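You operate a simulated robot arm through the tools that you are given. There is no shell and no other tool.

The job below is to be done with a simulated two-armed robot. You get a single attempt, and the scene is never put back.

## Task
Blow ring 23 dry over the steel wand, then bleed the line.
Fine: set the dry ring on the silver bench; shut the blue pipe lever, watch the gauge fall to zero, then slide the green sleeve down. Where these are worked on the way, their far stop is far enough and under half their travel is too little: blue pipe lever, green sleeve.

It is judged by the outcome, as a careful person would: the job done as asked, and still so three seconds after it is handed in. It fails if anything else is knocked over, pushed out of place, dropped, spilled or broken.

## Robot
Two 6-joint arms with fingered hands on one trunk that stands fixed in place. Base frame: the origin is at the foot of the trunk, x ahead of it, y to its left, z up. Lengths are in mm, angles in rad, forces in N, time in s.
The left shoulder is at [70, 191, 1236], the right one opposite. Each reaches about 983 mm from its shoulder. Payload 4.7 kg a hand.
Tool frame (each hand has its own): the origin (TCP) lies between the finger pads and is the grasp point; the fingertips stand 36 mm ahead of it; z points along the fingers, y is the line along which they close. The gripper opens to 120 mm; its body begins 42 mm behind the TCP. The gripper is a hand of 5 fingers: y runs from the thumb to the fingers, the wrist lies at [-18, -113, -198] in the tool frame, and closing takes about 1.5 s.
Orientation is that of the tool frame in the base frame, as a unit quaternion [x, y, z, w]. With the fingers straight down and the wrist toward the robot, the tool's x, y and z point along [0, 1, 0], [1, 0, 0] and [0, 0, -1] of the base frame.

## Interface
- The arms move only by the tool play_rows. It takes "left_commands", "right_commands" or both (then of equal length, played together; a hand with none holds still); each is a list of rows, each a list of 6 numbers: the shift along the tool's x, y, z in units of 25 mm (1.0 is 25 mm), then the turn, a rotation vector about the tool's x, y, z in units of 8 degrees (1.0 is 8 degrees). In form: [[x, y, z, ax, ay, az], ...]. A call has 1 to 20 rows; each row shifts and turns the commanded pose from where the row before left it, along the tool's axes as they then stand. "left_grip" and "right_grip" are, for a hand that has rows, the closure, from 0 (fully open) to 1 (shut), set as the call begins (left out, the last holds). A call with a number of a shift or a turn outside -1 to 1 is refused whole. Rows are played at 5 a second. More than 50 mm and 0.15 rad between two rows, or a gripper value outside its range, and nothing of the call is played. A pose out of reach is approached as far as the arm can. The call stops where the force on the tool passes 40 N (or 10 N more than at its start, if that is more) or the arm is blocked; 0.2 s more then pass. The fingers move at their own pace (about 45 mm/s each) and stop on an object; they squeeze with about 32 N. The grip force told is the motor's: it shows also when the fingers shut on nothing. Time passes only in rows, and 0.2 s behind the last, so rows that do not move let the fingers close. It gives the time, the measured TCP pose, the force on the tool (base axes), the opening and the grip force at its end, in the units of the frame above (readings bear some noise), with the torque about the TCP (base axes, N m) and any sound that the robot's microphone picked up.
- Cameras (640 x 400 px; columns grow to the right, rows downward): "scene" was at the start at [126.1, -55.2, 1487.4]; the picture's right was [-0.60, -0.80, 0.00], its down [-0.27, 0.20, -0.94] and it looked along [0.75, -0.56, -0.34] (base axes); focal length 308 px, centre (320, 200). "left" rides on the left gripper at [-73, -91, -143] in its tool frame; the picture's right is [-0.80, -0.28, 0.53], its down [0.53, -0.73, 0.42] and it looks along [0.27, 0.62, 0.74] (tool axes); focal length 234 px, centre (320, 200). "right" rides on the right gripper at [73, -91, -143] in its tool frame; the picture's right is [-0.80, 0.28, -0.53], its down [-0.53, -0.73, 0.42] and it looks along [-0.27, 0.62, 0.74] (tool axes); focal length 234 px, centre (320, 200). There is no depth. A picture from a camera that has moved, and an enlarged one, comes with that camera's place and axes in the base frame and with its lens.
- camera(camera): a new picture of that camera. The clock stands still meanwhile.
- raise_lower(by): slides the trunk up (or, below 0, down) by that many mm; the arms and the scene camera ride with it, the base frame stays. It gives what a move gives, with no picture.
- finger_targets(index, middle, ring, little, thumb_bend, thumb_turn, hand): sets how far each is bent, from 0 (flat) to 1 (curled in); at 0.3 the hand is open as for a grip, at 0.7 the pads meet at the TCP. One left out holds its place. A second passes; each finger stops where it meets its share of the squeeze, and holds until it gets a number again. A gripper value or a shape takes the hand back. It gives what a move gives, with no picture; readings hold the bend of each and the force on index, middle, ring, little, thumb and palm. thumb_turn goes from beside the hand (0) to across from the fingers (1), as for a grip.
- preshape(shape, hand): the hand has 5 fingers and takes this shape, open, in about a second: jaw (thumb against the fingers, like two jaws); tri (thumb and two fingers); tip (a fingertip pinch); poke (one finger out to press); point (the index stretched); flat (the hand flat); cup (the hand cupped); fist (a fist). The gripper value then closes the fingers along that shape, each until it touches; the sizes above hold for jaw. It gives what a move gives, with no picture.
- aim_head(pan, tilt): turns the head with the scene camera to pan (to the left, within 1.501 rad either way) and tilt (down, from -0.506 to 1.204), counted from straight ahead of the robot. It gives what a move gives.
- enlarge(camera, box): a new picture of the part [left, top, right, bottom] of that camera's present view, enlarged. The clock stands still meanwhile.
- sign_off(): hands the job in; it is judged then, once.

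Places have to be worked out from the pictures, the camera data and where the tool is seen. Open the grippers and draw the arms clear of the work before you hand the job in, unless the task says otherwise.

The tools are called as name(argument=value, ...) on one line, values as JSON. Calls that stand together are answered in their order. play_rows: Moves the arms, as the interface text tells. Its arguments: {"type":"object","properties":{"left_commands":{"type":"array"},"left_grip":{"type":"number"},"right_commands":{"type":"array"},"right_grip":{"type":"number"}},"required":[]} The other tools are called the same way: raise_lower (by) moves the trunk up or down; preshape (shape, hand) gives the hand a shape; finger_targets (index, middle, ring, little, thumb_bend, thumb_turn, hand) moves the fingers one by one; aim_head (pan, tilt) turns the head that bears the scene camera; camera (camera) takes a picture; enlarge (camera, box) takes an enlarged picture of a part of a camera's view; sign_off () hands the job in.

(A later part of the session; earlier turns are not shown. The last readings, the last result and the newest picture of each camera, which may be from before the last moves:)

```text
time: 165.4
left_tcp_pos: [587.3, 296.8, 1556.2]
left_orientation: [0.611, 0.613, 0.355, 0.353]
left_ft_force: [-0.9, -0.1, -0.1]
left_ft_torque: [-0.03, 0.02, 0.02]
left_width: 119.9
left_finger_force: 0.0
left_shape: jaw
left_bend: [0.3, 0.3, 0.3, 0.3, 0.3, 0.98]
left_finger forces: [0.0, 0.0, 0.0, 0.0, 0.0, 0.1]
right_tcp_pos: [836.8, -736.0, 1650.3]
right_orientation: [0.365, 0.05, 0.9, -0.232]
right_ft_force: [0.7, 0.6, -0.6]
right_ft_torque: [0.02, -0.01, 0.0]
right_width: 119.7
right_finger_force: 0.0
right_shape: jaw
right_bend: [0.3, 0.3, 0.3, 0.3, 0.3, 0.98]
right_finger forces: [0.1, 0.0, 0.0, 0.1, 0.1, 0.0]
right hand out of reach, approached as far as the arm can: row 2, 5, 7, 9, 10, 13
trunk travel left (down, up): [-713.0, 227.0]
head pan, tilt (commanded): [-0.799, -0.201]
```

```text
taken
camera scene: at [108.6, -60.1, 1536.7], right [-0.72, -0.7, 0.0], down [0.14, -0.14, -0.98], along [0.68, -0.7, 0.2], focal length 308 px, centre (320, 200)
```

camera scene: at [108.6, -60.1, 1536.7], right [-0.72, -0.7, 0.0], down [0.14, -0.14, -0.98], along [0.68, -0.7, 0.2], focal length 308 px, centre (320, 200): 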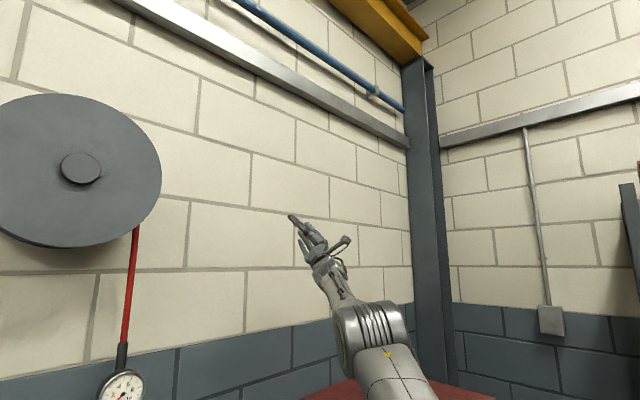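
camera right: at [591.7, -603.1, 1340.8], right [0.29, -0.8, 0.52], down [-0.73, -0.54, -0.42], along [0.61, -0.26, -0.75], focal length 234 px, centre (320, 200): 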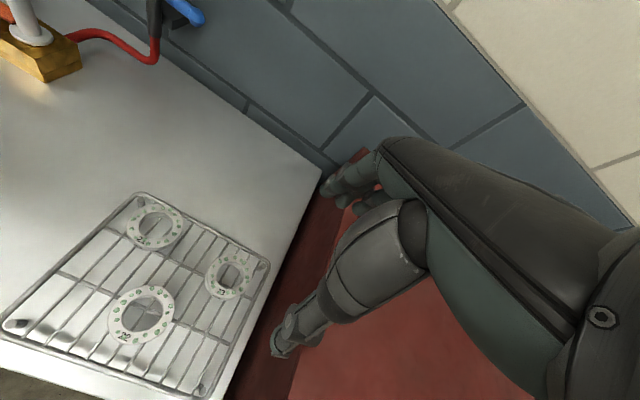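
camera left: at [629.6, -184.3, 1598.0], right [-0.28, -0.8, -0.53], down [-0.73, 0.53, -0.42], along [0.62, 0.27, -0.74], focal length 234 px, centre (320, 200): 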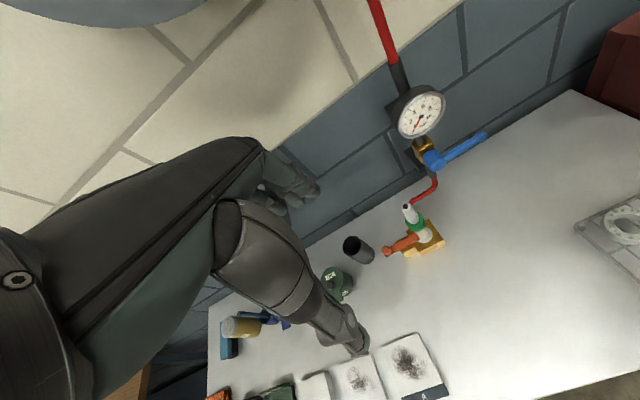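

Clear of the reel. Now I rotate forearm and hand as one rigid piece about the elbow, which should bend the elbow alone in its normal direction.

play_rows(right_commands=[[-0.865, 0.344, -0.346, -0.142, -0.142, 0.215], [-0.865, 0.344, -0.346, -0.142, -0.142, 0.215], [-0.865, 0.344, -0.346, -0.142, -0.142, 0.215], [-0.865, 0.344, -0.346, -0.142, -0.142, 0.215], [-0.865, 0.344, -0.346, -0.142, -0.142, 0.215], [-0.865, 0.344, -0.346, -0.142, -0.142, 0.215], [-0.865, 0.344, -0.346, -0.142, -0.142, 0.215], [-0.865, 0.344, -0.346, -0.142, -0.142, 0.215], [-0.865, 0.344, -0.346, -0.142, -0.142, 0.215], [-0.865, 0.344, -0.346, -0.142, -0.142, 0.215], [-0.865, 0.344, -0.346, -0.142, -0.142, 0.215], [-0.865, 0.344, -0.346, -0.142, -0.142, 0.215]])

camera(camera="scene")

```text
time: 168.0
left_tcp_pos: [590.6, 298.2, 1555.2]
left_orientation: [0.612, 0.613, 0.354, 0.354]
left_ft_force: [0.4, -0.2, 0.0]
left_ft_torque: [0.03, -0.03, -0.03]
left_width: 119.8
left_finger_force: 0.0
left_shape: jaw
left_bend: [0.3, 0.3, 0.3, 0.3, 0.3, 0.98]
left_finger forces: [0.1, 0.0, 0.0, 0.1, 0.0, 0.1]
right_tcp_pos: [983.3, -657.3, 1316.8]
right_orientation: [0.486, -0.096, 0.808, -0.318]
right_ft_force: [-0.3, -0.3, 0.4]
right_ft_torque: [-0.04, 0.03, 0.04]
right_width: 119.8
right_finger_force: 0.0
right_shape: jaw
right_bend: [0.3, 0.3, 0.3, 0.3, 0.3, 0.98]
right_finger forces: [0.0, 0.0, 0.0, 0.0, 0.0, 0.1]
right hand out of reach, approached as far as the arm can: row 1, 2, 3, 4, 5, 6, 7, 8, 9, 10, 11, 12
trunk travel left (down, up): [-713.0, 227.0]
head pan, tilt (commanded): [-0.799, -0.201]
```

```text
taken
camera scene: at [111.0, -58.6, 1536.6], right [-0.72, -0.7, 0.0], down [0.14, -0.14, -0.98], along [0.68, -0.7, 0.2], focal length 308 px, centre (320, 200)
```

scene: 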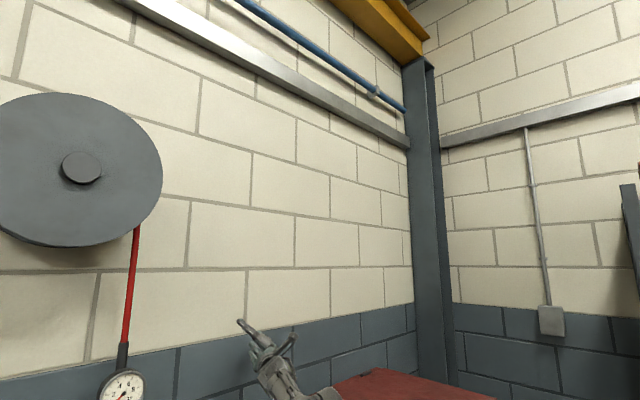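

The elbow won't bend that way from here; its fold in this shoulder posture is forearm-up. With the forearm roll now changed, I test that fold: rotate forearm and hand rigidly upward about the elbow.

play_rows(right_commands=[[0.71, -0.54, 0.425, 0.198, 0.136, -0.158], [0.71, -0.54, 0.425, 0.198, 0.136, -0.158], [0.71, -0.54, 0.425, 0.198, 0.136, -0.158], [0.71, -0.54, 0.425, 0.198, 0.136, -0.158], [0.71, -0.54, 0.425, 0.198, 0.136, -0.158], [0.71, -0.54, 0.425, 0.198, 0.136, -0.158], [0.71, -0.54, 0.425, 0.198, 0.136, -0.158], [0.71, -0.54, 0.425, 0.198, 0.136, -0.158], [0.71, -0.54, 0.425, 0.198, 0.136, -0.158], [0.71, -0.54, 0.425, 0.198, 0.136, -0.158], [0.71, -0.54, 0.425, 0.198, 0.136, -0.158], [0.71, -0.54, 0.425, 0.198, 0.136, -0.158], [0.71, -0.54, 0.425, 0.198, 0.136, -0.158], [0.71, -0.54, 0.425, 0.198, 0.136, -0.158], [0.71, -0.54, 0.425, 0.198, 0.136, -0.158], [0.71, -0.54, 0.425, 0.198, 0.136, -0.158], [0.71, -0.54, 0.425, 0.198, 0.136, -0.158], [0.71, -0.54, 0.425, 0.198, 0.136, -0.158], [0.71, -0.54, 0.425, 0.198, 0.136, -0.158], [0.71, -0.54, 0.425, 0.198, 0.136, -0.158]])

aim_head(pan=-0.8, tilt=0.1)

camera(camera="scene")

```text
time: 172.2
left_tcp_pos: [587.9, 299.4, 1555.5]
left_orientation: [0.611, 0.612, 0.355, 0.355]
left_ft_force: [0.3, 0.0, 0.1]
left_ft_torque: [0.01, -0.03, -0.04]
left_width: 119.6
left_finger_force: 0.1
left_shape: jaw
left_bend: [0.3, 0.3, 0.3, 0.3, 0.3, 0.98]
left_finger forces: [0.1, 0.0, 0.0, 0.0, 0.1, 0.0]
right_tcp_pos: [828.9, -572.0, 1762.8]
right_orientation: [0.232, 0.174, 0.928, -0.235]
right_ft_force: [-1.1, 0.1, -0.4]
right_ft_torque: [0.03, 0.02, 0.02]
right_width: 119.7
right_finger_force: 0.1
right_shape: jaw
right_bend: [0.3, 0.3, 0.3, 0.3, 0.3, 0.98]
right_finger forces: [0.1, 0.0, 0.0, 0.0, 0.1, 0.1]
right hand out of reach, approached as far as the arm can: row 1, 5, 8, 10, 11, 12, 13, 14, 15, 16, 17, 18, 19, 20
trunk travel left (down, up): [-713.0, 227.0]
head pan, tilt (commanded): [-0.799, -0.201]
```

```text
time: 173.0
left_tcp_pos: [588.7, 298.5, 1555.7]
left_orientation: [0.612, 0.612, 0.354, 0.354]
left_ft_force: [0.6, -0.2, -0.2]
left_ft_torque: [-0.01, -0.03, 0.01]
left_width: 119.5
left_finger_force: 0.1
left_shape: jaw
left_bend: [0.3, 0.3, 0.3, 0.3, 0.3, 0.98]
left_finger forces: [0.0, 0.0, 0.0, 0.0, 0.0, 0.0]
right_tcp_pos: [830.2, -573.6, 1759.0]
right_orientation: [0.233, 0.173, 0.928, -0.234]
right_ft_force: [0.8, 0.1, -0.8]
right_ft_torque: [0.0, -0.01, 0.0]
right_width: 120.0
right_finger_force: 0.0
right_shape: jaw
right_bend: [0.3, 0.3, 0.3, 0.3, 0.3, 0.98]
right_finger forces: [0.0, 0.1, 0.0, 0.0, 0.0, 0.0]
trunk travel left (down, up): [-713.0, 227.0]
head pan, tilt (commanded): [-0.799, 0.099]
```

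```text
taken
camera scene: at [115.9, -65.3, 1510.2], right [-0.72, -0.7, 0.0], down [-0.07, 0.07, -1.0], along [0.69, -0.71, -0.1], focal length 308 px, centre (320, 200)
```

scene: 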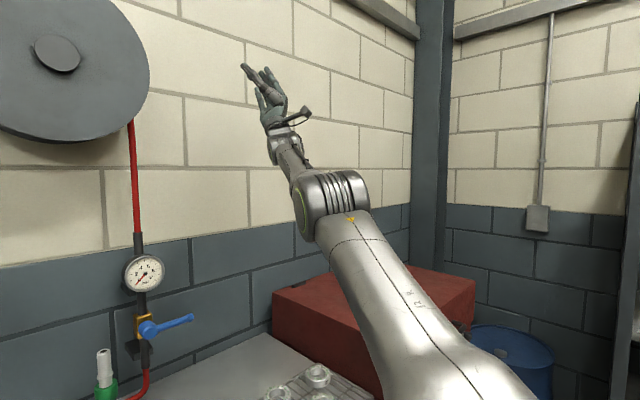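

The arm stays straight, but the wrist is now in a better branch, so I use this straight reach: I pitch the hand down about the wrist through the in-line position until the fingers point down.

play_rows(right_commands=[[-0.93, 0.56, -0.31, -0.491, -0.455, 0.645], [-0.93, 0.56, -0.31, -0.491, -0.455, 0.645], [-0.93, 0.56, -0.31, -0.491, -0.455, 0.645], [-0.93, 0.56, -0.31, -0.491, -0.455, 0.645], [-0.93, 0.56, -0.31, -0.491, -0.455, 0.645], [-0.93, 0.56, -0.31, -0.491, -0.455, 0.645], [-0.93, 0.56, -0.31, -0.491, -0.455, 0.645], [-0.93, 0.56, -0.31, -0.491, -0.455, 0.645], [-0.93, 0.56, -0.31, -0.491, -0.455, 0.645], [-0.93, 0.56, -0.31, -0.491, -0.455, 0.645]])

camera(camera="scene")

```text
time: 175.2
left_tcp_pos: [588.9, 297.6, 1556.4]
left_orientation: [0.612, 0.612, 0.355, 0.354]
left_ft_force: [-0.4, -0.3, -0.4]
left_ft_torque: [-0.01, 0.01, 0.03]
left_width: 119.7
left_finger_force: 0.1
left_shape: jaw
left_bend: [0.3, 0.3, 0.3, 0.3, 0.3, 0.98]
left_finger forces: [0.1, 0.0, 0.1, 0.0, 0.1, 0.0]
right_tcp_pos: [977.2, -551.0, 1520.2]
right_orientation: [0.557, -0.158, 0.695, -0.426]
right_ft_force: [0.2, -0.7, -0.1]
right_ft_torque: [0.0, -0.01, -0.01]
right_width: 120.0
right_finger_force: 0.1
right_shape: jaw
right_bend: [0.3, 0.3, 0.3, 0.3, 0.3, 0.98]
right_finger forces: [0.0, 0.0, 0.1, 0.0, 0.1, 0.1]
right hand out of reach, approached as far as the arm can: row 3, 4, 5, 6, 7
trunk travel left (down, up): [-713.0, 227.0]
head pan, tilt (commanded): [-0.799, 0.099]
```

```text
taken
camera scene: at [115.8, -66.4, 1510.1], right [-0.72, -0.7, 0.0], down [-0.07, 0.07, -0.99], along [0.69, -0.71, -0.1], focal length 308 px, centre (320, 200)
```

scene: 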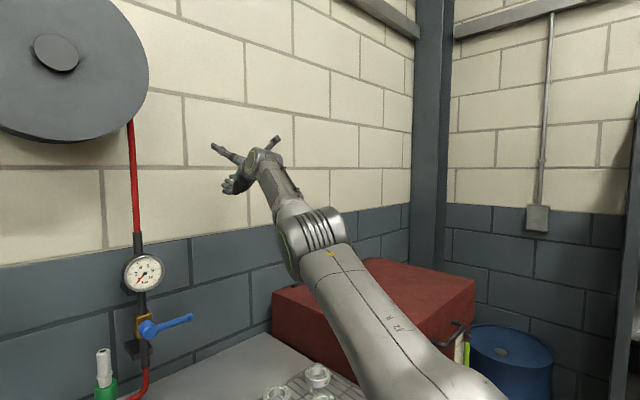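

The hand is in line with the forearm now, fingertips about 30 mm short of the wall; continuing the pitch takes them down and away from it.

play_rows(right_commands=[[-0.89, 0.6, -0.42, -0.562, -0.454, 0.585], [-0.89, 0.6, -0.42, -0.562, -0.454, 0.585], [-0.89, 0.6, -0.42, -0.562, -0.454, 0.585], [-0.89, 0.6, -0.42, -0.562, -0.454, 0.585], [-0.89, 0.6, -0.42, -0.562, -0.454, 0.585], [-0.89, 0.6, -0.42, -0.562, -0.454, 0.585], [-0.89, 0.6, -0.42, -0.562, -0.454, 0.585], [-0.89, 0.6, -0.42, -0.562, -0.454, 0.585], [-0.89, 0.6, -0.42, -0.562, -0.454, 0.585]])

camera(camera="scene")

```text
time: 177.2
left_tcp_pos: [589.6, 298.1, 1556.0]
left_orientation: [0.611, 0.613, 0.354, 0.354]
left_ft_force: [0.2, 0.5, -0.2]
left_ft_torque: [0.0, -0.03, 0.01]
left_width: 119.6
left_finger_force: 0.0
left_shape: jaw
left_bend: [0.3, 0.3, 0.3, 0.3, 0.3, 0.98]
left_finger forces: [0.1, 0.0, 0.0, 0.0, 0.0, 0.0]
right_tcp_pos: [843.6, -466.7, 1331.4]
right_orientation: [0.739, -0.443, 0.23, -0.452]
right_ft_force: [0.1, 0.4, 0.1]
right_ft_torque: [-0.01, 0.03, 0.02]
right_width: 119.9
right_finger_force: 0.1
right_shape: jaw
right_bend: [0.3, 0.3, 0.3, 0.3, 0.3, 0.98]
right_finger forces: [0.0, 0.0, 0.1, 0.1, 0.1, 0.1]
trunk travel left (down, up): [-713.0, 227.0]
head pan, tilt (commanded): [-0.799, 0.099]
```

```text
taken
camera scene: at [115.5, -64.8, 1510.2], right [-0.72, -0.7, 0.0], down [-0.07, 0.07, -1.0], along [0.69, -0.71, -0.1], focal length 308 px, centre (320, 200)
```

scene: 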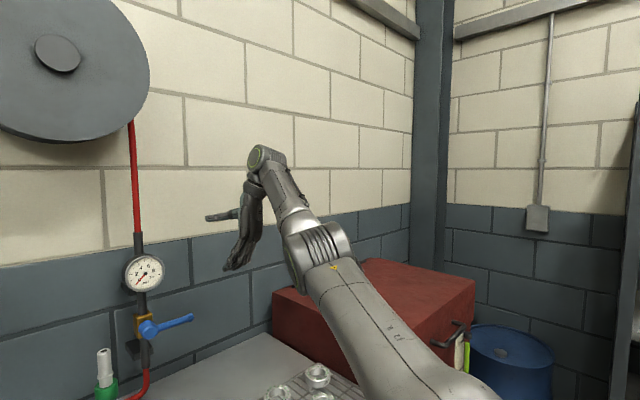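

No limits at all on that pitch. The palm is now turned over, so I roll the hand about its own axis to bring the palm back to face the robot; first a test of 45°.

play_rows(right_commands=[[0, 0, 0, 0.073, 0.459, 0.804], [0, 0, 0, 0.073, 0.459, 0.804], [0, 0, 0, 0.073, 0.459, 0.804], [0, 0, 0, 0.073, 0.459, 0.804], [0, 0, 0, 0.073, 0.459, 0.804], [0, 0, 0, 0.073, 0.459, 0.804]])

```text
time: 178.6
left_tcp_pos: [587.2, 296.9, 1556.9]
left_orientation: [0.611, 0.612, 0.356, 0.354]
left_ft_force: [-0.7, -0.6, -0.2]
left_ft_torque: [0.03, -0.02, 0.02]
left_width: 119.6
left_finger_force: 0.1
left_shape: jaw
left_bend: [0.3, 0.3, 0.3, 0.3, 0.3, 0.98]
left_finger forces: [0.1, 0.0, 0.1, 0.0, 0.0, 0.0]
right_tcp_pos: [842.4, -490.4, 1333.3]
right_orientation: [-0.515, 0.701, -0.218, 0.443]
right_ft_force: [-1.1, -0.1, -0.3]
right_ft_torque: [0.02, -0.01, 0.02]
right_width: 119.8
right_finger_force: 0.0
right_shape: jaw
right_bend: [0.3, 0.3, 0.3, 0.3, 0.3, 0.98]
right_finger forces: [0.1, 0.0, 0.0, 0.1, 0.0, 0.0]
right hand out of reach, approached as far as the arm can: row 5, 6
trunk travel left (down, up): [-713.0, 227.0]
head pan, tilt (commanded): [-0.799, 0.099]
```

Positive roll runs into a stop after about 35°, so I roll the other way.

play_rows(right_commands=[[0, 0, 0, -0.073, -0.459, -0.804], [0, 0, 0, -0.073, -0.459, -0.804], [0, 0, 0, -0.073, -0.459, -0.804], [0, 0, 0, -0.073, -0.459, -0.804], [0, 0, 0, -0.073, -0.459, -0.804], [0, 0, 0, -0.073, -0.459, -0.804], [0, 0, 0, -0.073, -0.459, -0.804], [0, 0, 0, -0.073, -0.459, -0.804], [0, 0, 0, -0.073, -0.459, -0.804], [0, 0, 0, -0.073, -0.459, -0.804], [0, 0, 0, -0.073, -0.459, -0.804], [0, 0, 0, -0.073, -0.459, -0.804], [0, 0, 0, -0.073, -0.459, -0.804], [0, 0, 0, -0.073, -0.459, -0.804], [0, 0, 0, -0.073, -0.459, -0.804], [0, 0, 0, -0.073, -0.459, -0.804], [0, 0, 0, -0.073, -0.459, -0.804], [0, 0, 0, -0.073, -0.459, -0.804]])

camera(camera="scene")

```text
time: 182.4
left_tcp_pos: [588.3, 299.1, 1556.6]
left_orientation: [0.611, 0.613, 0.355, 0.354]
left_ft_force: [-0.8, 0.0, -0.5]
left_ft_torque: [-0.04, -0.01, -0.01]
left_width: 119.7
left_finger_force: 0.1
left_shape: jaw
left_bend: [0.3, 0.3, 0.3, 0.3, 0.3, 0.98]
left_finger forces: [0.0, 0.0, 0.0, 0.1, 0.0, 0.1]
right_tcp_pos: [842.3, -489.8, 1332.9]
right_orientation: [0.891, 0.321, 0.153, -0.282]
right_ft_force: [-0.4, 0.7, 0.3]
right_ft_torque: [0.01, -0.01, -0.04]
right_width: 120.2
right_finger_force: 0.0
right_shape: jaw
right_bend: [0.3, 0.3, 0.3, 0.3, 0.3, 0.98]
right_finger forces: [0.0, 0.1, 0.0, 0.0, 0.0, 0.0]
trunk travel left (down, up): [-713.0, 227.0]
head pan, tilt (commanded): [-0.799, 0.099]
```

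```text
taken
camera scene: at [115.8, -65.1, 1510.1], right [-0.72, -0.7, 0.0], down [-0.07, 0.07, -0.99], along [0.69, -0.71, -0.1], focal length 308 px, centre (320, 200)
```

scene: 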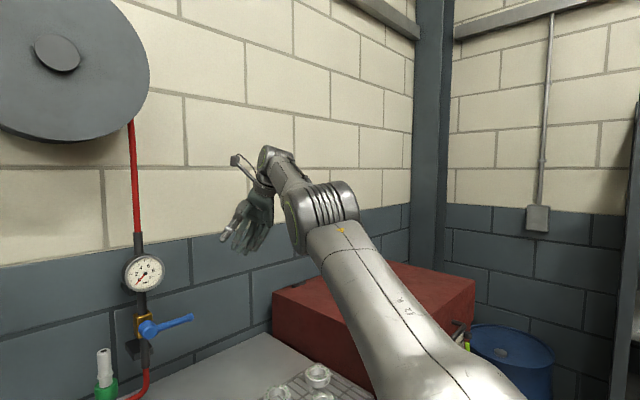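

No limits this way. I finish the roll so that the fingers point straight down with the palm toward the robot.

play_rows(right_commands=[[0, 0, 0, -0.073, -0.459, -0.804], [0, 0, 0, -0.073, -0.459, -0.804], [0, 0, 0, -0.073, -0.459, -0.804], [0, 0, 0, -0.073, -0.459, -0.804], [0, 0, 0, -0.073, -0.459, -0.804], [0, 0, 0, -0.073, -0.459, -0.804], [0, 0, 0, -0.073, -0.459, -0.804], [0, 0, 0, -0.073, -0.459, -0.804], [0, 0, 0, -0.073, -0.459, -0.804], [0, 0, 0, -0.073, -0.459, -0.804]])

camera(camera="scene")

```text
time: 184.6
left_tcp_pos: [588.7, 298.0, 1554.3]
left_orientation: [0.611, 0.613, 0.355, 0.354]
left_ft_force: [-0.4, 0.7, 0.5]
left_ft_torque: [-0.01, 0.01, 0.0]
left_width: 119.7
left_finger_force: 0.1
left_shape: jaw
left_bend: [0.3, 0.3, 0.3, 0.3, 0.3, 0.98]
left_finger forces: [0.0, 0.1, 0.0, 0.0, 0.0, 0.1]
right_tcp_pos: [843.0, -489.1, 1333.8]
right_orientation: [0.602, 0.798, 0.018, -0.007]
right_ft_force: [-0.1, -0.7, 0.2]
right_ft_torque: [0.01, 0.02, 0.02]
right_width: 120.0
right_finger_force: 0.0
right_shape: jaw
right_bend: [0.3, 0.3, 0.3, 0.3, 0.3, 0.98]
right_finger forces: [0.0, 0.1, 0.0, 0.0, 0.0, 0.0]
trunk travel left (down, up): [-713.0, 227.0]
head pan, tilt (commanded): [-0.799, 0.099]
```

```text
taken
camera scene: at [115.7, -65.1, 1510.1], right [-0.72, -0.7, 0.0], down [-0.07, 0.07, -0.99], along [0.69, -0.71, -0.1], focal length 308 px, centre (320, 200)
```

scene: 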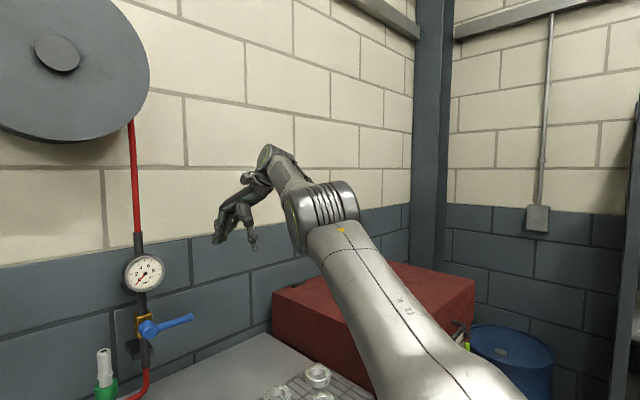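

Fingers are down again (yaw ≈16°), this time with the wrist in its other branch and no limits flagged. I now test pulling straight back toward the robot with a little lift.

play_rows(right_commands=[[0.0, -0.7, -0.5, 0, 0, 0], [0.0, -0.7, -0.5, 0, 0, 0], [0.0, -0.8, -0.3, 0, 0, 0], [0.0, -0.9, -0.1, 0, 0, 0], [0.0, -0.9, 0, 0, 0, 0], [0.0, -0.9, 0, 0, 0, 0]])

camera(camera="scene")

```text
time: 186.0
left_tcp_pos: [588.0, 297.6, 1556.1]
left_orientation: [0.611, 0.613, 0.355, 0.353]
left_ft_force: [-1.3, 0.0, 1.4]
left_ft_torque: [0.01, -0.01, 0.04]
left_width: 119.7
left_finger_force: 0.0
left_shape: jaw
left_bend: [0.3, 0.3, 0.3, 0.3, 0.3, 0.98]
left_finger forces: [0.1, 0.0, 0.0, 0.0, 0.0, 0.0]
right_tcp_pos: [776.2, -554.2, 1395.0]
right_orientation: [0.602, 0.798, 0.018, -0.008]
right_ft_force: [-1.5, 0.1, -1.1]
right_ft_torque: [0.01, -0.02, -0.05]
right_width: 119.9
right_finger_force: 0.2
right_shape: jaw
right_bend: [0.3, 0.3, 0.3, 0.3, 0.3, 0.98]
right_finger forces: [0.0, 0.0, 0.0, 0.1, 0.0, 0.0]
right hand out of reach, approached as far as the arm can: row 1, 2, 3, 4, 5, 6
trunk travel left (down, up): [-713.0, 227.0]
head pan, tilt (commanded): [-0.799, 0.099]
```

```text
taken
camera scene: at [115.1, -65.8, 1510.2], right [-0.72, -0.7, 0.0], down [-0.07, 0.07, -0.99], along [0.69, -0.71, -0.1], focal length 308 px, centre (320, 200)
```

scene: 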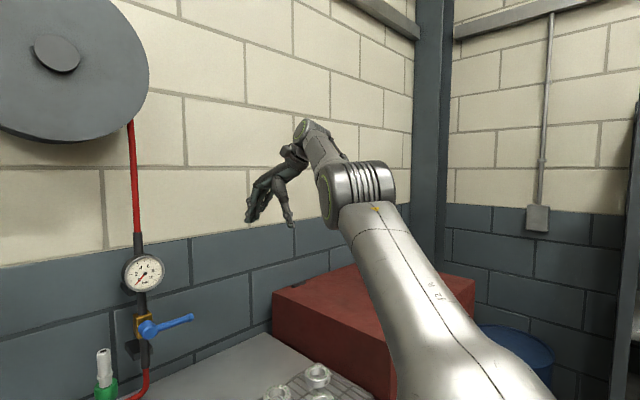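

The arm is still at full stretch. I try very slow, small pulls to see whether the elbow starts to fold when given small steps.

play_rows(right_commands=[[0.09, -0.1, -0.04, 0, 0, 0], [0.09, -0.1, -0.04, 0, 0, 0], [0.09, -0.1, -0.04, 0, 0, 0], [0.09, -0.1, -0.04, 0, 0, 0], [0.09, -0.1, -0.04, 0, 0, 0], [0.09, -0.1, -0.04, 0, 0, 0], [0.09, -0.1, -0.04, 0, 0, 0], [0.09, -0.1, -0.04, 0, 0, 0], [0.09, -0.1, -0.04, 0, 0, 0], [0.09, -0.1, -0.04, 0, 0, 0], [0.12, -0.14, -0.04, 0, 0, 0], [0.12, -0.14, -0.04, 0, 0, 0], [0.12, -0.14, -0.04, 0, 0, 0], [0.12, -0.14, -0.04, 0, 0, 0], [0.12, -0.14, -0.04, 0, 0, 0], [0.12, -0.14, -0.04, 0, 0, 0], [0.12, -0.14, -0.04, 0, 0, 0], [0.12, -0.14, -0.04, 0, 0, 0], [0.12, -0.14, -0.04, 0, 0, 0], [0.12, -0.14, -0.04, 0, 0, 0]])

```text
time: 190.2
left_tcp_pos: [588.6, 298.7, 1555.9]
left_orientation: [0.611, 0.614, 0.355, 0.353]
left_ft_force: [-0.1, 0.0, 0.4]
left_ft_torque: [0.03, 0.01, -0.03]
left_width: 119.6
left_finger_force: 0.0
left_shape: jaw
left_bend: [0.3, 0.3, 0.3, 0.3, 0.3, 0.98]
left_finger forces: [0.0, 0.0, 0.1, 0.0, 0.0, 0.1]
right_tcp_pos: [755.4, -549.9, 1438.6]
right_orientation: [0.602, 0.798, 0.018, -0.008]
right_ft_force: [-0.6, 0.2, -0.4]
right_ft_torque: [0.01, 0.0, 0.0]
right_width: 119.7
right_finger_force: 0.0
right_shape: jaw
right_bend: [0.3, 0.3, 0.3, 0.3, 0.3, 0.98]
right_finger forces: [0.1, 0.1, 0.0, 0.0, 0.1, 0.0]
right hand out of reach, approached as far as the arm can: row 2, 4, 6, 8, 10, 11, 12, 13, 14, 15, 16, 17, 19, 20
trunk travel left (down, up): [-713.0, 227.0]
head pan, tilt (commanded): [-0.799, 0.099]
```

The right arm behaves like a nearly straight stick with good wrist freedom, so I'll use the trunk for height. First I raise the left hand so its elbow keeps clear of the bench, then lower the trunk in steps.

play_rows(left_commands=[[0, 0.78, -0.45, 0, 0, 0], [0, 0.78, -0.45, 0, 0, 0], [0, 0.78, -0.45, 0, 0, 0], [0, 0.78, -0.45, 0, 0, 0], [0, 0.78, -0.45, 0, 0, 0], [0, 0.78, -0.45, 0, 0, 0], [0, 0.78, -0.45, 0, 0, 0], [0, 0.78, -0.45, 0, 0, 0]])

aim_head(pan=0.5, tilt=0.3)

camera(camera="scene")

```text
time: 192.0
left_tcp_pos: [589.3, 299.3, 1736.5]
left_orientation: [0.611, 0.613, 0.355, 0.354]
left_ft_force: [-0.1, -0.3, 0.1]
left_ft_torque: [0.05, 0.02, 0.01]
left_width: 119.7
left_finger_force: 0.0
left_shape: jaw
left_bend: [0.3, 0.3, 0.3, 0.3, 0.3, 0.98]
left_finger forces: [0.0, 0.1, 0.0, 0.0, 0.0, 0.0]
right_tcp_pos: [754.8, -550.6, 1438.4]
right_orientation: [0.602, 0.799, 0.019, -0.008]
right_ft_force: [-0.6, -0.5, 0.1]
right_ft_torque: [-0.02, 0.01, -0.02]
right_width: 120.0
right_finger_force: 0.1
right_shape: jaw
right_bend: [0.3, 0.3, 0.3, 0.3, 0.3, 0.98]
right_finger forces: [0.0, 0.0, 0.0, 0.0, 0.0, 0.0]
trunk travel left (down, up): [-713.0, 227.0]
head pan, tilt (commanded): [-0.799, 0.099]
```

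```text
time: 193.5
left_tcp_pos: [589.1, 299.8, 1735.2]
left_orientation: [0.611, 0.613, 0.355, 0.353]
left_ft_force: [0.9, 0.4, -0.4]
left_ft_torque: [0.0, 0.0, -0.03]
left_width: 119.7
left_finger_force: 0.1
left_shape: jaw
left_bend: [0.3, 0.3, 0.3, 0.3, 0.3, 0.98]
left_finger forces: [0.1, 0.0, 0.1, 0.0, 0.0, 0.0]
right_tcp_pos: [756.2, -551.3, 1438.8]
right_orientation: [0.602, 0.798, 0.018, -0.008]
right_ft_force: [1.1, 0.3, 0.0]
right_ft_torque: [-0.03, 0.01, -0.01]
right_width: 119.9
right_finger_force: 0.0
right_shape: jaw
right_bend: [0.3, 0.3, 0.3, 0.3, 0.3, 0.98]
right_finger forces: [0.1, 0.1, 0.1, 0.1, 0.0, 0.0]
trunk travel left (down, up): [-713.0, 227.0]
head pan, tilt (commanded): [0.499, 0.3]
```

```text
taken
camera scene: at [133.6, 45.5, 1491.5], right [0.48, -0.88, 0.0], down [-0.26, -0.14, -0.96], along [0.84, 0.46, -0.3], focal length 308 px, centre (320, 200)
```

scene: 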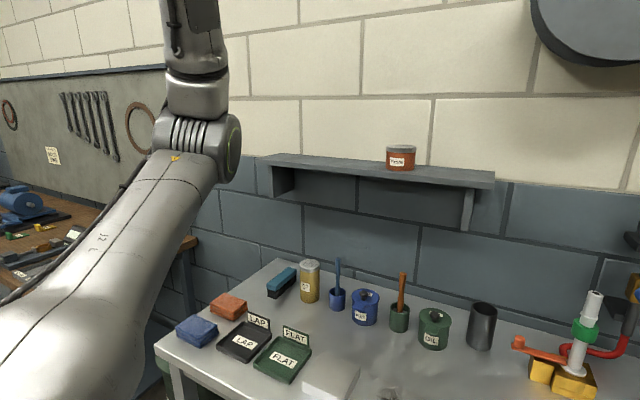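

Left arm: elbow low and forearm up, a mirror of what I want on the right. I try that with the right arm in its new wrist branch: pitch fingers forward about the wrist, then pull the wrist in.

play_rows(right_commands=[[0, 0.99, -0.66, -0.94, 0, 0], [0, 0.99, -0.66, -0.94, 0, 0], [0, 0.99, -0.66, -0.94, 0, 0], [0, 0.99, -0.66, -0.94, 0, 0], [0, 0.99, -0.66, -0.94, 0, 0], [0, 0.99, -0.66, -0.94, 0, 0], [0, 0.99, -0.66, -0.94, 0, 0], [0, 0.99, -0.66, -0.94, 0, 0]])

play_rows(right_commands=[[0, -0.4, -0.8, 0, 0, 0], [0, -0.4, -0.8, 0, 0, 0], [0, -0.4, -0.8, 0, 0, 0], [0, -0.4, -0.8, 0, 0, 0], [0, -0.4, -0.8, 0, 0, 0], [0, -0.4, -0.8, 0, 0, 0]])

aim_head(pan=-0.8, tilt=0)

camera(camera="scene")

```text
time: 195.3
left_tcp_pos: [588.8, 300.0, 1734.8]
left_orientation: [0.611, 0.613, 0.356, 0.354]
left_ft_force: [-0.2, -0.1, -0.2]
left_ft_torque: [0.01, 0.02, -0.01]
left_width: 119.7
left_finger_force: 0.0
left_shape: jaw
left_bend: [0.3, 0.3, 0.3, 0.3, 0.3, 0.98]
left_finger forces: [0.0, 0.0, 0.0, 0.0, 0.0, 0.0]
right_tcp_pos: [862.5, -526.8, 1640.2]
right_orientation: [0.524, 0.681, 0.417, 0.296]
right_ft_force: [0.3, 0.1, 0.5]
right_ft_torque: [-0.01, 0.01, -0.03]
right_width: 119.9
right_finger_force: 0.1
right_shape: jaw
right_bend: [0.3, 0.3, 0.3, 0.3, 0.3, 0.98]
right_finger forces: [0.0, 0.0, 0.1, 0.0, 0.1, 0.0]
trunk travel left (down, up): [-713.0, 227.0]
head pan, tilt (commanded): [0.499, 0.3]
```

```text
time: 196.7
left_tcp_pos: [588.1, 298.9, 1736.0]
left_orientation: [0.611, 0.612, 0.355, 0.355]
left_ft_force: [-0.3, 1.1, 1.0]
left_ft_torque: [0.01, 0.02, 0.06]
left_width: 119.8
left_finger_force: 0.0
left_shape: jaw
left_bend: [0.3, 0.3, 0.3, 0.3, 0.3, 0.98]
left_finger forces: [0.1, 0.0, 0.0, 0.0, 0.0, 0.0]
right_tcp_pos: [779.6, -599.0, 1680.7]
right_orientation: [0.524, 0.682, 0.416, 0.296]
right_ft_force: [-0.6, -0.4, -0.2]
right_ft_torque: [-0.01, 0.03, 0.02]
right_width: 120.0
right_finger_force: 0.0
right_shape: jaw
right_bend: [0.3, 0.3, 0.3, 0.3, 0.3, 0.98]
right_finger forces: [0.0, 0.1, 0.0, 0.0, 0.0, 0.0]
right hand out of reach, approached as far as the arm can: row 1, 2, 3, 4, 5, 6
trunk travel left (down, up): [-713.0, 227.0]
head pan, tilt (commanded): [0.499, 0.3]
```

```text
time: 198.1
left_tcp_pos: [589.5, 299.9, 1735.6]
left_orientation: [0.611, 0.613, 0.355, 0.354]
left_ft_force: [0.5, -0.7, -0.2]
left_ft_torque: [0.0, -0.04, -0.01]
left_width: 119.6
left_finger_force: 0.0
left_shape: jaw
left_bend: [0.3, 0.3, 0.3, 0.3, 0.3, 0.98]
left_finger forces: [0.0, 0.0, 0.0, 0.0, 0.1, 0.1]
right_tcp_pos: [780.4, -597.4, 1678.6]
right_orientation: [0.523, 0.682, 0.417, 0.295]
right_ft_force: [1.0, -0.4, 0.0]
right_ft_torque: [0.01, -0.03, 0.02]
right_width: 120.1
right_finger_force: 0.1
right_shape: jaw
right_bend: [0.3, 0.3, 0.3, 0.3, 0.3, 0.98]
right_finger forces: [0.0, 0.0, 0.0, 0.0, 0.0, 0.0]
trunk travel left (down, up): [-713.0, 227.0]
head pan, tilt (commanded): [-0.799, 0.0]
```

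```text
taken
camera scene: at [114.5, -63.7, 1519.2], right [-0.72, -0.7, 0.0], down [0.0, 0.0, -1.0], along [0.7, -0.72, 0.0], focal length 308 px, centre (320, 200)
```

scene: 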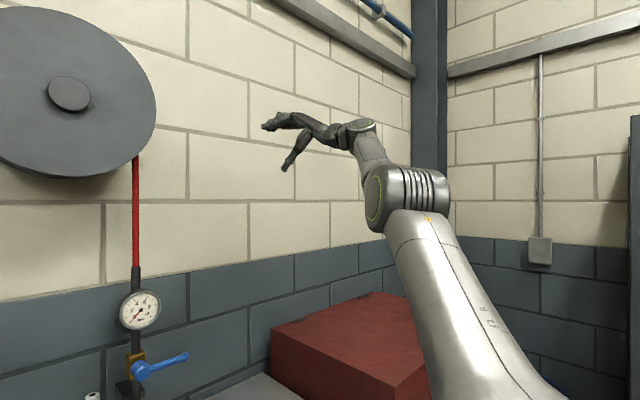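

The pull only slides the straight arm. I test once more a pure elbow motion: rotate forearm and hand rigidly upward about the elbow from this cleaner pose.

play_rows(right_commands=[[0.01, 0.476, -0.78, -0.2135, -0.205, -0.128], [0.01, 0.476, -0.78, -0.2135, -0.205, -0.128], [0.01, 0.476, -0.78, -0.2135, -0.205, -0.128], [0.01, 0.476, -0.78, -0.2135, -0.205, -0.128], [0.01, 0.476, -0.78, -0.2135, -0.205, -0.128], [0.01, 0.476, -0.78, -0.2135, -0.205, -0.128], [0.01, 0.476, -0.78, -0.2135, -0.205, -0.128], [0.01, 0.476, -0.78, -0.2135, -0.205, -0.128], [0.01, 0.476, -0.78, -0.2135, -0.205, -0.128], [0.01, 0.476, -0.78, -0.2135, -0.205, -0.128]])

camera(camera="scene")

```text
time: 200.3
left_tcp_pos: [587.4, 301.4, 1735.4]
left_orientation: [0.611, 0.613, 0.355, 0.354]
left_ft_force: [0.6, 0.1, 0.1]
left_ft_torque: [-0.03, -0.03, 0.02]
left_width: 119.7
left_finger_force: 0.0
left_shape: jaw
left_bend: [0.3, 0.3, 0.3, 0.3, 0.3, 0.98]
left_finger forces: [0.0, 0.0, 0.0, 0.0, 0.0, 0.0]
right_tcp_pos: [647.0, -618.2, 1869.2]
right_orientation: [0.466, 0.608, 0.405, 0.499]
right_ft_force: [0.4, 0.8, -0.1]
right_ft_torque: [0.0, 0.01, -0.03]
right_width: 120.2
right_finger_force: 0.0
right_shape: jaw
right_bend: [0.3, 0.3, 0.3, 0.3, 0.3, 0.98]
right_finger forces: [0.0, 0.1, 0.1, 0.0, 0.0, 0.0]
right hand out of reach, approached as far as the arm can: row 5, 8, 10
trunk travel left (down, up): [-713.0, 227.0]
head pan, tilt (commanded): [-0.799, 0.0]
```

```text
taken
camera scene: at [112.8, -63.4, 1519.3], right [-0.72, -0.7, 0.0], down [0.0, 0.0, -1.0], along [0.7, -0.72, 0.0], focal length 308 px, centre (320, 200)
```

scene: 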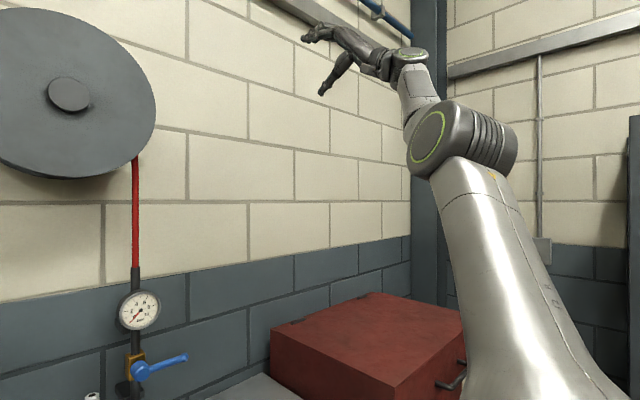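

The image shows the elbow now slightly bent the other way (elbow-out/up). I reverse the rotation and go further, rotating forearm and hand downward about the elbow.

play_rows(right_commands=[[-0.01, -0.476, 0.78, 0.2135, 0.205, 0.128], [-0.01, -0.476, 0.78, 0.2135, 0.205, 0.128], [-0.01, -0.476, 0.78, 0.2135, 0.205, 0.128], [-0.01, -0.476, 0.78, 0.2135, 0.205, 0.128], [-0.01, -0.476, 0.78, 0.2135, 0.205, 0.128], [-0.01, -0.476, 0.78, 0.2135, 0.205, 0.128], [-0.01, -0.476, 0.78, 0.2135, 0.205, 0.128], [-0.01, -0.476, 0.78, 0.2135, 0.205, 0.128], [-0.01, -0.476, 0.78, 0.2135, 0.205, 0.128], [-0.01, -0.476, 0.78, 0.2135, 0.205, 0.128], [-0.01, -0.476, 0.78, 0.2135, 0.205, 0.128], [-0.01, -0.476, 0.78, 0.2135, 0.205, 0.128], [-0.01, -0.476, 0.78, 0.2135, 0.205, 0.128], [-0.01, -0.476, 0.78, 0.2135, 0.205, 0.128], [-0.01, -0.476, 0.78, 0.2135, 0.205, 0.128], [-0.01, -0.476, 0.78, 0.2135, 0.205, 0.128], [-0.01, -0.476, 0.78, 0.2135, 0.205, 0.128], [-0.01, -0.476, 0.78, 0.2135, 0.205, 0.128], [-0.01, -0.476, 0.78, 0.2135, 0.205, 0.128], [-0.01, -0.476, 0.78, 0.2135, 0.205, 0.128]])

camera(camera="scene")

```text
time: 204.5
left_tcp_pos: [591.6, 299.9, 1734.5]
left_orientation: [0.612, 0.612, 0.355, 0.354]
left_ft_force: [1.6, -0.2, -0.3]
left_ft_torque: [-0.01, 0.0, -0.03]
left_width: 119.6
left_finger_force: 0.0
left_shape: jaw
left_bend: [0.3, 0.3, 0.3, 0.3, 0.3, 0.98]
left_finger forces: [0.0, 0.0, 0.0, 0.1, 0.0, 0.1]
right_tcp_pos: [861.3, -525.2, 1469.9]
right_orientation: [0.556, 0.722, 0.405, 0.077]
right_ft_force: [0.1, -0.3, -0.1]
right_ft_torque: [0.01, -0.01, 0.02]
right_width: 120.1
right_finger_force: 0.0
right_shape: jaw
right_bend: [0.3, 0.3, 0.3, 0.3, 0.3, 0.98]
right_finger forces: [0.1, 0.1, 0.1, 0.0, 0.0, 0.0]
right hand out of reach, approached as far as the arm can: row 2, 3, 5, 7, 9
trunk travel left (down, up): [-713.0, 227.0]
head pan, tilt (commanded): [-0.799, 0.0]
```

```text
taken
camera scene: at [115.4, -64.4, 1519.1], right [-0.72, -0.7, 0.0], down [0.0, 0.0, -1.0], along [0.7, -0.72, 0.0], focal length 308 px, centre (320, 200)
```

scene: 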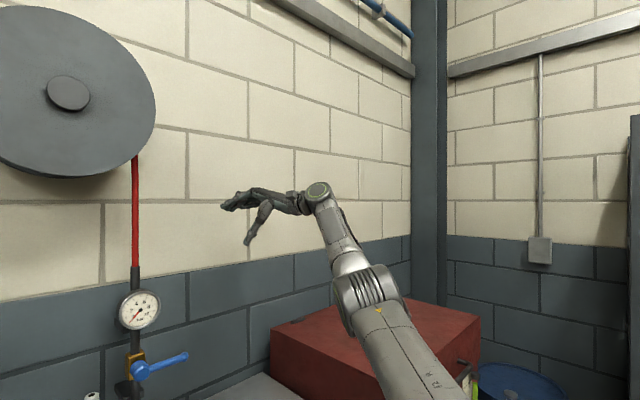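

Rows 10–20 of that ran without limits, so I may be in a workable region now. I test a plain pull-back and a move down from here.

play_rows(right_commands=[[0.2, -0.6, -0.3, 0, 0, 0], [0.2, -0.6, -0.3, 0, 0, 0], [0.2, -0.6, -0.3, 0, 0, 0], [0.2, -0.6, -0.3, 0, 0, 0]])

play_rows(right_commands=[[-0.3, -0.55, 0.5, 0, 0, 0], [-0.3, -0.55, 0.5, 0, 0, 0], [-0.3, -0.55, 0.5, 0, 0, 0], [-0.3, -0.55, 0.5, 0, 0, 0]])

camera(camera="scene")

```text
time: 205.5
left_tcp_pos: [588.7, 298.1, 1736.2]
left_orientation: [0.611, 0.612, 0.355, 0.354]
left_ft_force: [-0.5, 0.4, 0.4]
left_ft_torque: [0.02, -0.02, 0.02]
left_width: 119.5
left_finger_force: 0.0
left_shape: jaw
left_bend: [0.3, 0.3, 0.3, 0.3, 0.3, 0.98]
left_finger forces: [0.0, 0.0, 0.0, 0.0, 0.0, 0.0]
right_tcp_pos: [789.1, -527.0, 1458.0]
right_orientation: [0.556, 0.721, 0.406, 0.078]
right_ft_force: [-0.7, -0.5, -0.5]
right_ft_torque: [0.02, 0.01, 0.0]
right_width: 119.9
right_finger_force: 0.0
right_shape: jaw
right_bend: [0.3, 0.3, 0.3, 0.3, 0.3, 0.98]
right_finger forces: [0.0, 0.1, 0.1, 0.0, 0.0, 0.0]
trunk travel left (down, up): [-713.0, 227.0]
head pan, tilt (commanded): [-0.799, 0.0]
```

```text
time: 206.5
left_tcp_pos: [589.1, 298.9, 1735.6]
left_orientation: [0.612, 0.612, 0.354, 0.354]
left_ft_force: [1.4, -0.4, 0.3]
left_ft_torque: [0.0, 0.01, -0.01]
left_width: 119.9
left_finger_force: 0.0
left_shape: jaw
left_bend: [0.3, 0.3, 0.3, 0.3, 0.3, 0.98]
left_finger forces: [0.1, 0.1, 0.0, 0.0, 0.1, 0.1]
right_tcp_pos: [790.1, -530.5, 1378.2]
right_orientation: [0.556, 0.721, 0.406, 0.076]
right_ft_force: [0.4, -0.4, 0.3]
right_ft_torque: [0.02, -0.01, 0.01]
right_width: 119.9
right_finger_force: 0.2
right_shape: jaw
right_bend: [0.3, 0.3, 0.3, 0.3, 0.3, 0.98]
right_finger forces: [0.0, 0.0, 0.0, 0.0, 0.0, 0.0]
trunk travel left (down, up): [-713.0, 227.0]
head pan, tilt (commanded): [-0.799, 0.0]
```

```text
taken
camera scene: at [114.6, -64.6, 1519.2], right [-0.72, -0.7, 0.0], down [0.0, 0.0, -1.0], along [0.7, -0.72, 0.0], focal length 308 px, centre (320, 200)
```

scene: 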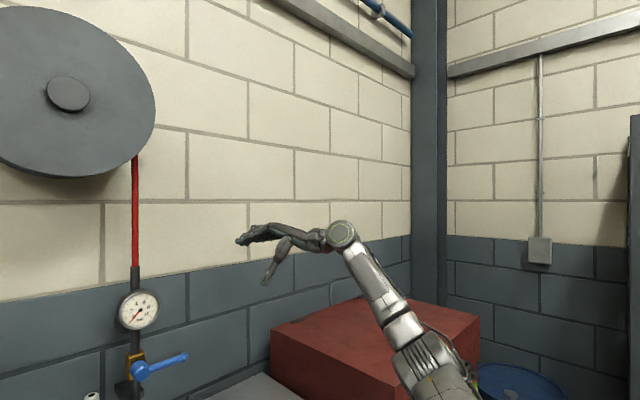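

Excellent: pull-back and downward moves were all free, and the elbow now folds low. The right arm is finally in a usable posture. I set the hand to fingers-forward/30°-down with yaw zero.

play_rows(right_commands=[[0, 0, 0, -0.382, -0.634, -0.039], [0, 0, 0, -0.382, -0.634, -0.039], [0, 0, 0, -0.382, -0.634, -0.039], [0, 0, 0, -0.382, -0.634, -0.039], [0, 0, 0, -0.382, -0.634, -0.039], [0, 0, 0, -0.382, -0.634, -0.039], [0, 0, 0, -0.382, -0.634, -0.039]])

camera(camera="scene")

```text
time: 208.1
left_tcp_pos: [590.2, 300.9, 1735.3]
left_orientation: [0.61, 0.614, 0.356, 0.353]
left_ft_force: [0.6, 0.1, 0.1]
left_ft_torque: [-0.03, 0.01, 0.0]
left_width: 119.5
left_finger_force: 0.0
left_shape: jaw
left_bend: [0.3, 0.3, 0.3, 0.3, 0.3, 0.98]
left_finger forces: [0.0, 0.0, 0.1, 0.1, 0.1, 0.0]
right_tcp_pos: [790.9, -530.8, 1378.1]
right_orientation: [0.616, 0.587, 0.341, 0.4]
right_ft_force: [-0.8, 1.0, -0.2]
right_ft_torque: [0.0, 0.02, -0.01]
right_width: 120.0
right_finger_force: 0.1
right_shape: jaw
right_bend: [0.3, 0.3, 0.3, 0.3, 0.3, 0.98]
right_finger forces: [0.0, 0.0, 0.0, 0.0, 0.0, 0.1]
trunk travel left (down, up): [-713.0, 227.0]
head pan, tilt (commanded): [-0.799, 0.0]
```

```text
taken
camera scene: at [114.6, -63.6, 1519.2], right [-0.72, -0.7, 0.0], down [0.0, 0.0, -1.0], along [0.7, -0.72, 0.0], focal length 308 px, centre (320, 200)
```

scene: 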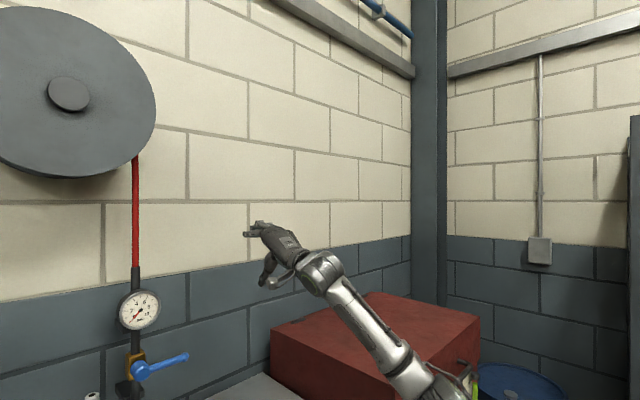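

The hand is set. I move to a standoff in front of the blue lever.

play_rows(right_commands=[[0.489, -0.671, 0.449, 0, 0, 0], [0.489, -0.671, 0.449, 0, 0, 0], [0.489, -0.671, 0.449, 0, 0, 0], [0.489, -0.671, 0.449, 0, 0, 0], [0.489, -0.671, 0.449, 0, 0, 0], [0.489, -0.671, 0.449, 0, 0, 0], [0.489, -0.671, 0.449, 0, 0, 0], [0.489, -0.671, 0.449, 0, 0, 0], [0.489, -0.671, 0.449, 0, 0, 0], [0.489, -0.671, 0.449, 0, 0, 0], [0.489, -0.671, 0.449, 0, 0, 0], [0.489, -0.671, 0.449, 0, 0, 0], [0.489, -0.671, 0.449, 0, 0, 0]])

aim_head(pan=-0.5, tilt=0.4)

camera(camera="scene")

camera(camera="right")

```text
time: 210.9
left_tcp_pos: [589.2, 300.5, 1735.3]
left_orientation: [0.612, 0.612, 0.354, 0.354]
left_ft_force: [-0.3, 1.0, -1.0]
left_ft_torque: [-0.02, 0.0, -0.02]
left_width: 119.7
left_finger_force: 0.0
left_shape: jaw
left_bend: [0.3, 0.3, 0.3, 0.3, 0.3, 0.98]
left_finger forces: [0.0, 0.0, 0.1, 0.0, 0.1, 0.1]
right_tcp_pos: [832.1, -388.9, 1111.5]
right_orientation: [0.615, 0.588, 0.341, 0.4]
right_ft_force: [0.1, 0.5, 0.0]
right_ft_torque: [0.02, -0.03, -0.03]
right_width: 119.9
right_finger_force: 0.0
right_shape: jaw
right_bend: [0.3, 0.3, 0.3, 0.3, 0.3, 0.98]
right_finger forces: [0.0, 0.2, 0.1, 0.1, 0.0, 0.0]
trunk travel left (down, up): [-713.0, 227.0]
head pan, tilt (commanded): [-0.799, 0.0]
```

```text
time: 211.8
left_tcp_pos: [589.9, 298.7, 1735.7]
left_orientation: [0.61, 0.613, 0.356, 0.354]
left_ft_force: [0.9, 0.3, -0.3]
left_ft_torque: [0.0, 0.0, 0.01]
left_width: 119.6
left_finger_force: 0.0
left_shape: jaw
left_bend: [0.3, 0.3, 0.3, 0.3, 0.3, 0.98]
left_finger forces: [0.0, 0.0, 0.0, 0.0, 0.0, 0.1]
right_tcp_pos: [832.7, -388.4, 1111.6]
right_orientation: [0.616, 0.587, 0.34, 0.4]
right_ft_force: [-0.2, 0.0, 0.0]
right_ft_torque: [0.0, 0.01, 0.0]
right_width: 120.1
right_finger_force: 0.1
right_shape: jaw
right_bend: [0.3, 0.3, 0.3, 0.3, 0.3, 0.98]
right_finger forces: [0.0, 0.0, 0.0, 0.0, 0.1, 0.1]
trunk travel left (down, up): [-713.0, 227.0]
head pan, tilt (commanded): [-0.499, 0.4]
```

```text
taken
camera scene: at [132.8, -43.6, 1482.3], right [-0.48, -0.88, 0.0], down [-0.34, 0.19, -0.92], along [0.81, -0.44, -0.39], focal length 308 px, centre (320, 200)
```

scene: 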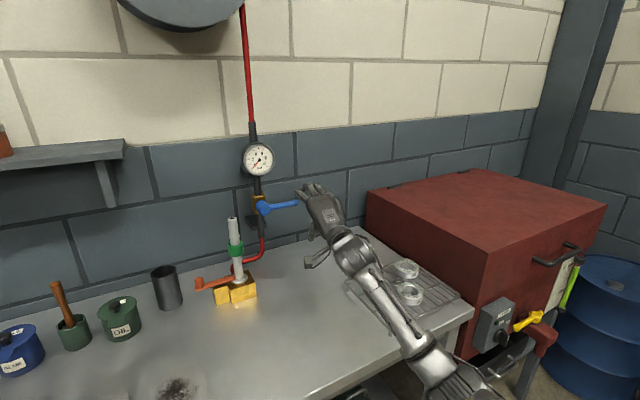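

```text
taken
camera right: at [669.3, -304.0, 1091.1], right [-0.4, -0.75, 0.52], down [0.01, -0.58, -0.82], along [0.92, -0.33, 0.24], focal length 234 px, centre (320, 200)
```

right: 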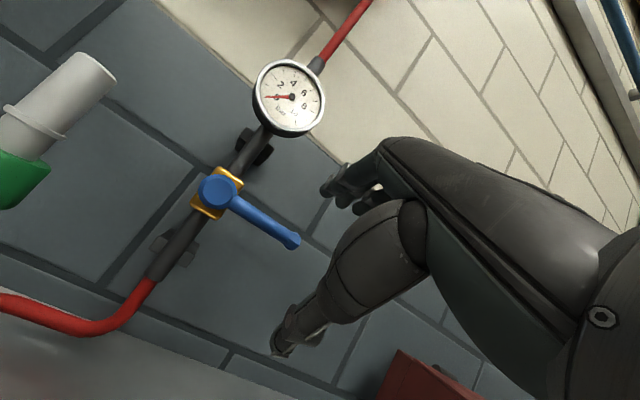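

The lever end lies between the open jaws' approach line. I advance about 107 mm so the lever sits between thumb and fingers.

play_rows(right_commands=[[0.07, 0.328, 0.79, 0, 0, 0], [0.07, 0.328, 0.79, 0, 0, 0], [0.07, 0.328, 0.79, 0, 0, 0], [0.07, 0.328, 0.79, 0, 0, 0], [0.07, 0.328, 0.79, 0, 0, 0]])

camera(camera="right")

enlarge(camera="scene", box=[220, 120, 400, 260])

```text
time: 213.0
left_tcp_pos: [590.6, 301.4, 1735.5]
left_orientation: [0.611, 0.613, 0.355, 0.354]
left_ft_force: [-0.1, -0.3, -0.4]
left_ft_torque: [0.01, -0.01, -0.02]
left_width: 120.0
left_finger_force: 0.1
left_shape: jaw
left_bend: [0.3, 0.3, 0.3, 0.3, 0.3, 0.98]
left_finger forces: [0.0, 0.1, 0.0, 0.1, 0.1, 0.0]
right_tcp_pos: [941.4, -387.5, 1100.2]
right_orientation: [0.614, 0.589, 0.342, 0.399]
right_ft_force: [0.9, 0.5, -0.9]
right_ft_torque: [0.05, -0.01, 0.01]
right_width: 120.0
right_finger_force: 0.0
right_shape: jaw
right_bend: [0.3, 0.3, 0.3, 0.3, 0.3, 0.98]
right_finger forces: [0.1, 0.0, 0.0, 0.0, 0.1, 0.0]
trunk travel left (down, up): [-713.0, 227.0]
head pan, tilt (commanded): [-0.499, 0.4]
```

```text
taken
camera right: at [777.9, -301.9, 1079.6], right [-0.4, -0.75, 0.53], down [0.01, -0.58, -0.82], along [0.92, -0.33, 0.24], focal length 234 px, centre (320, 200)
```

right: 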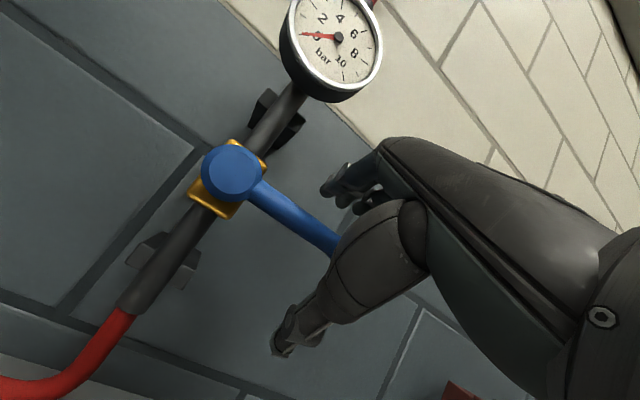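

```text
2.86 times, centred on (310, 190) of scene
camera zoom: at [133.8, -42.9, 1482.1], right [-0.48, -0.88, 0.0], down [-0.34, 0.19, -0.92], along [0.81, -0.44, -0.39], focal length 880 px, centre (349, 229)
```

zoom: 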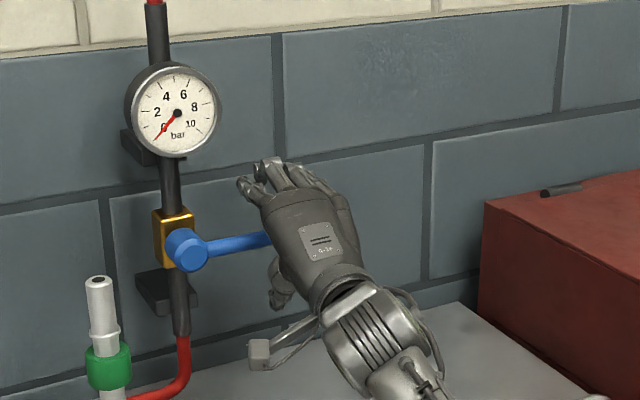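

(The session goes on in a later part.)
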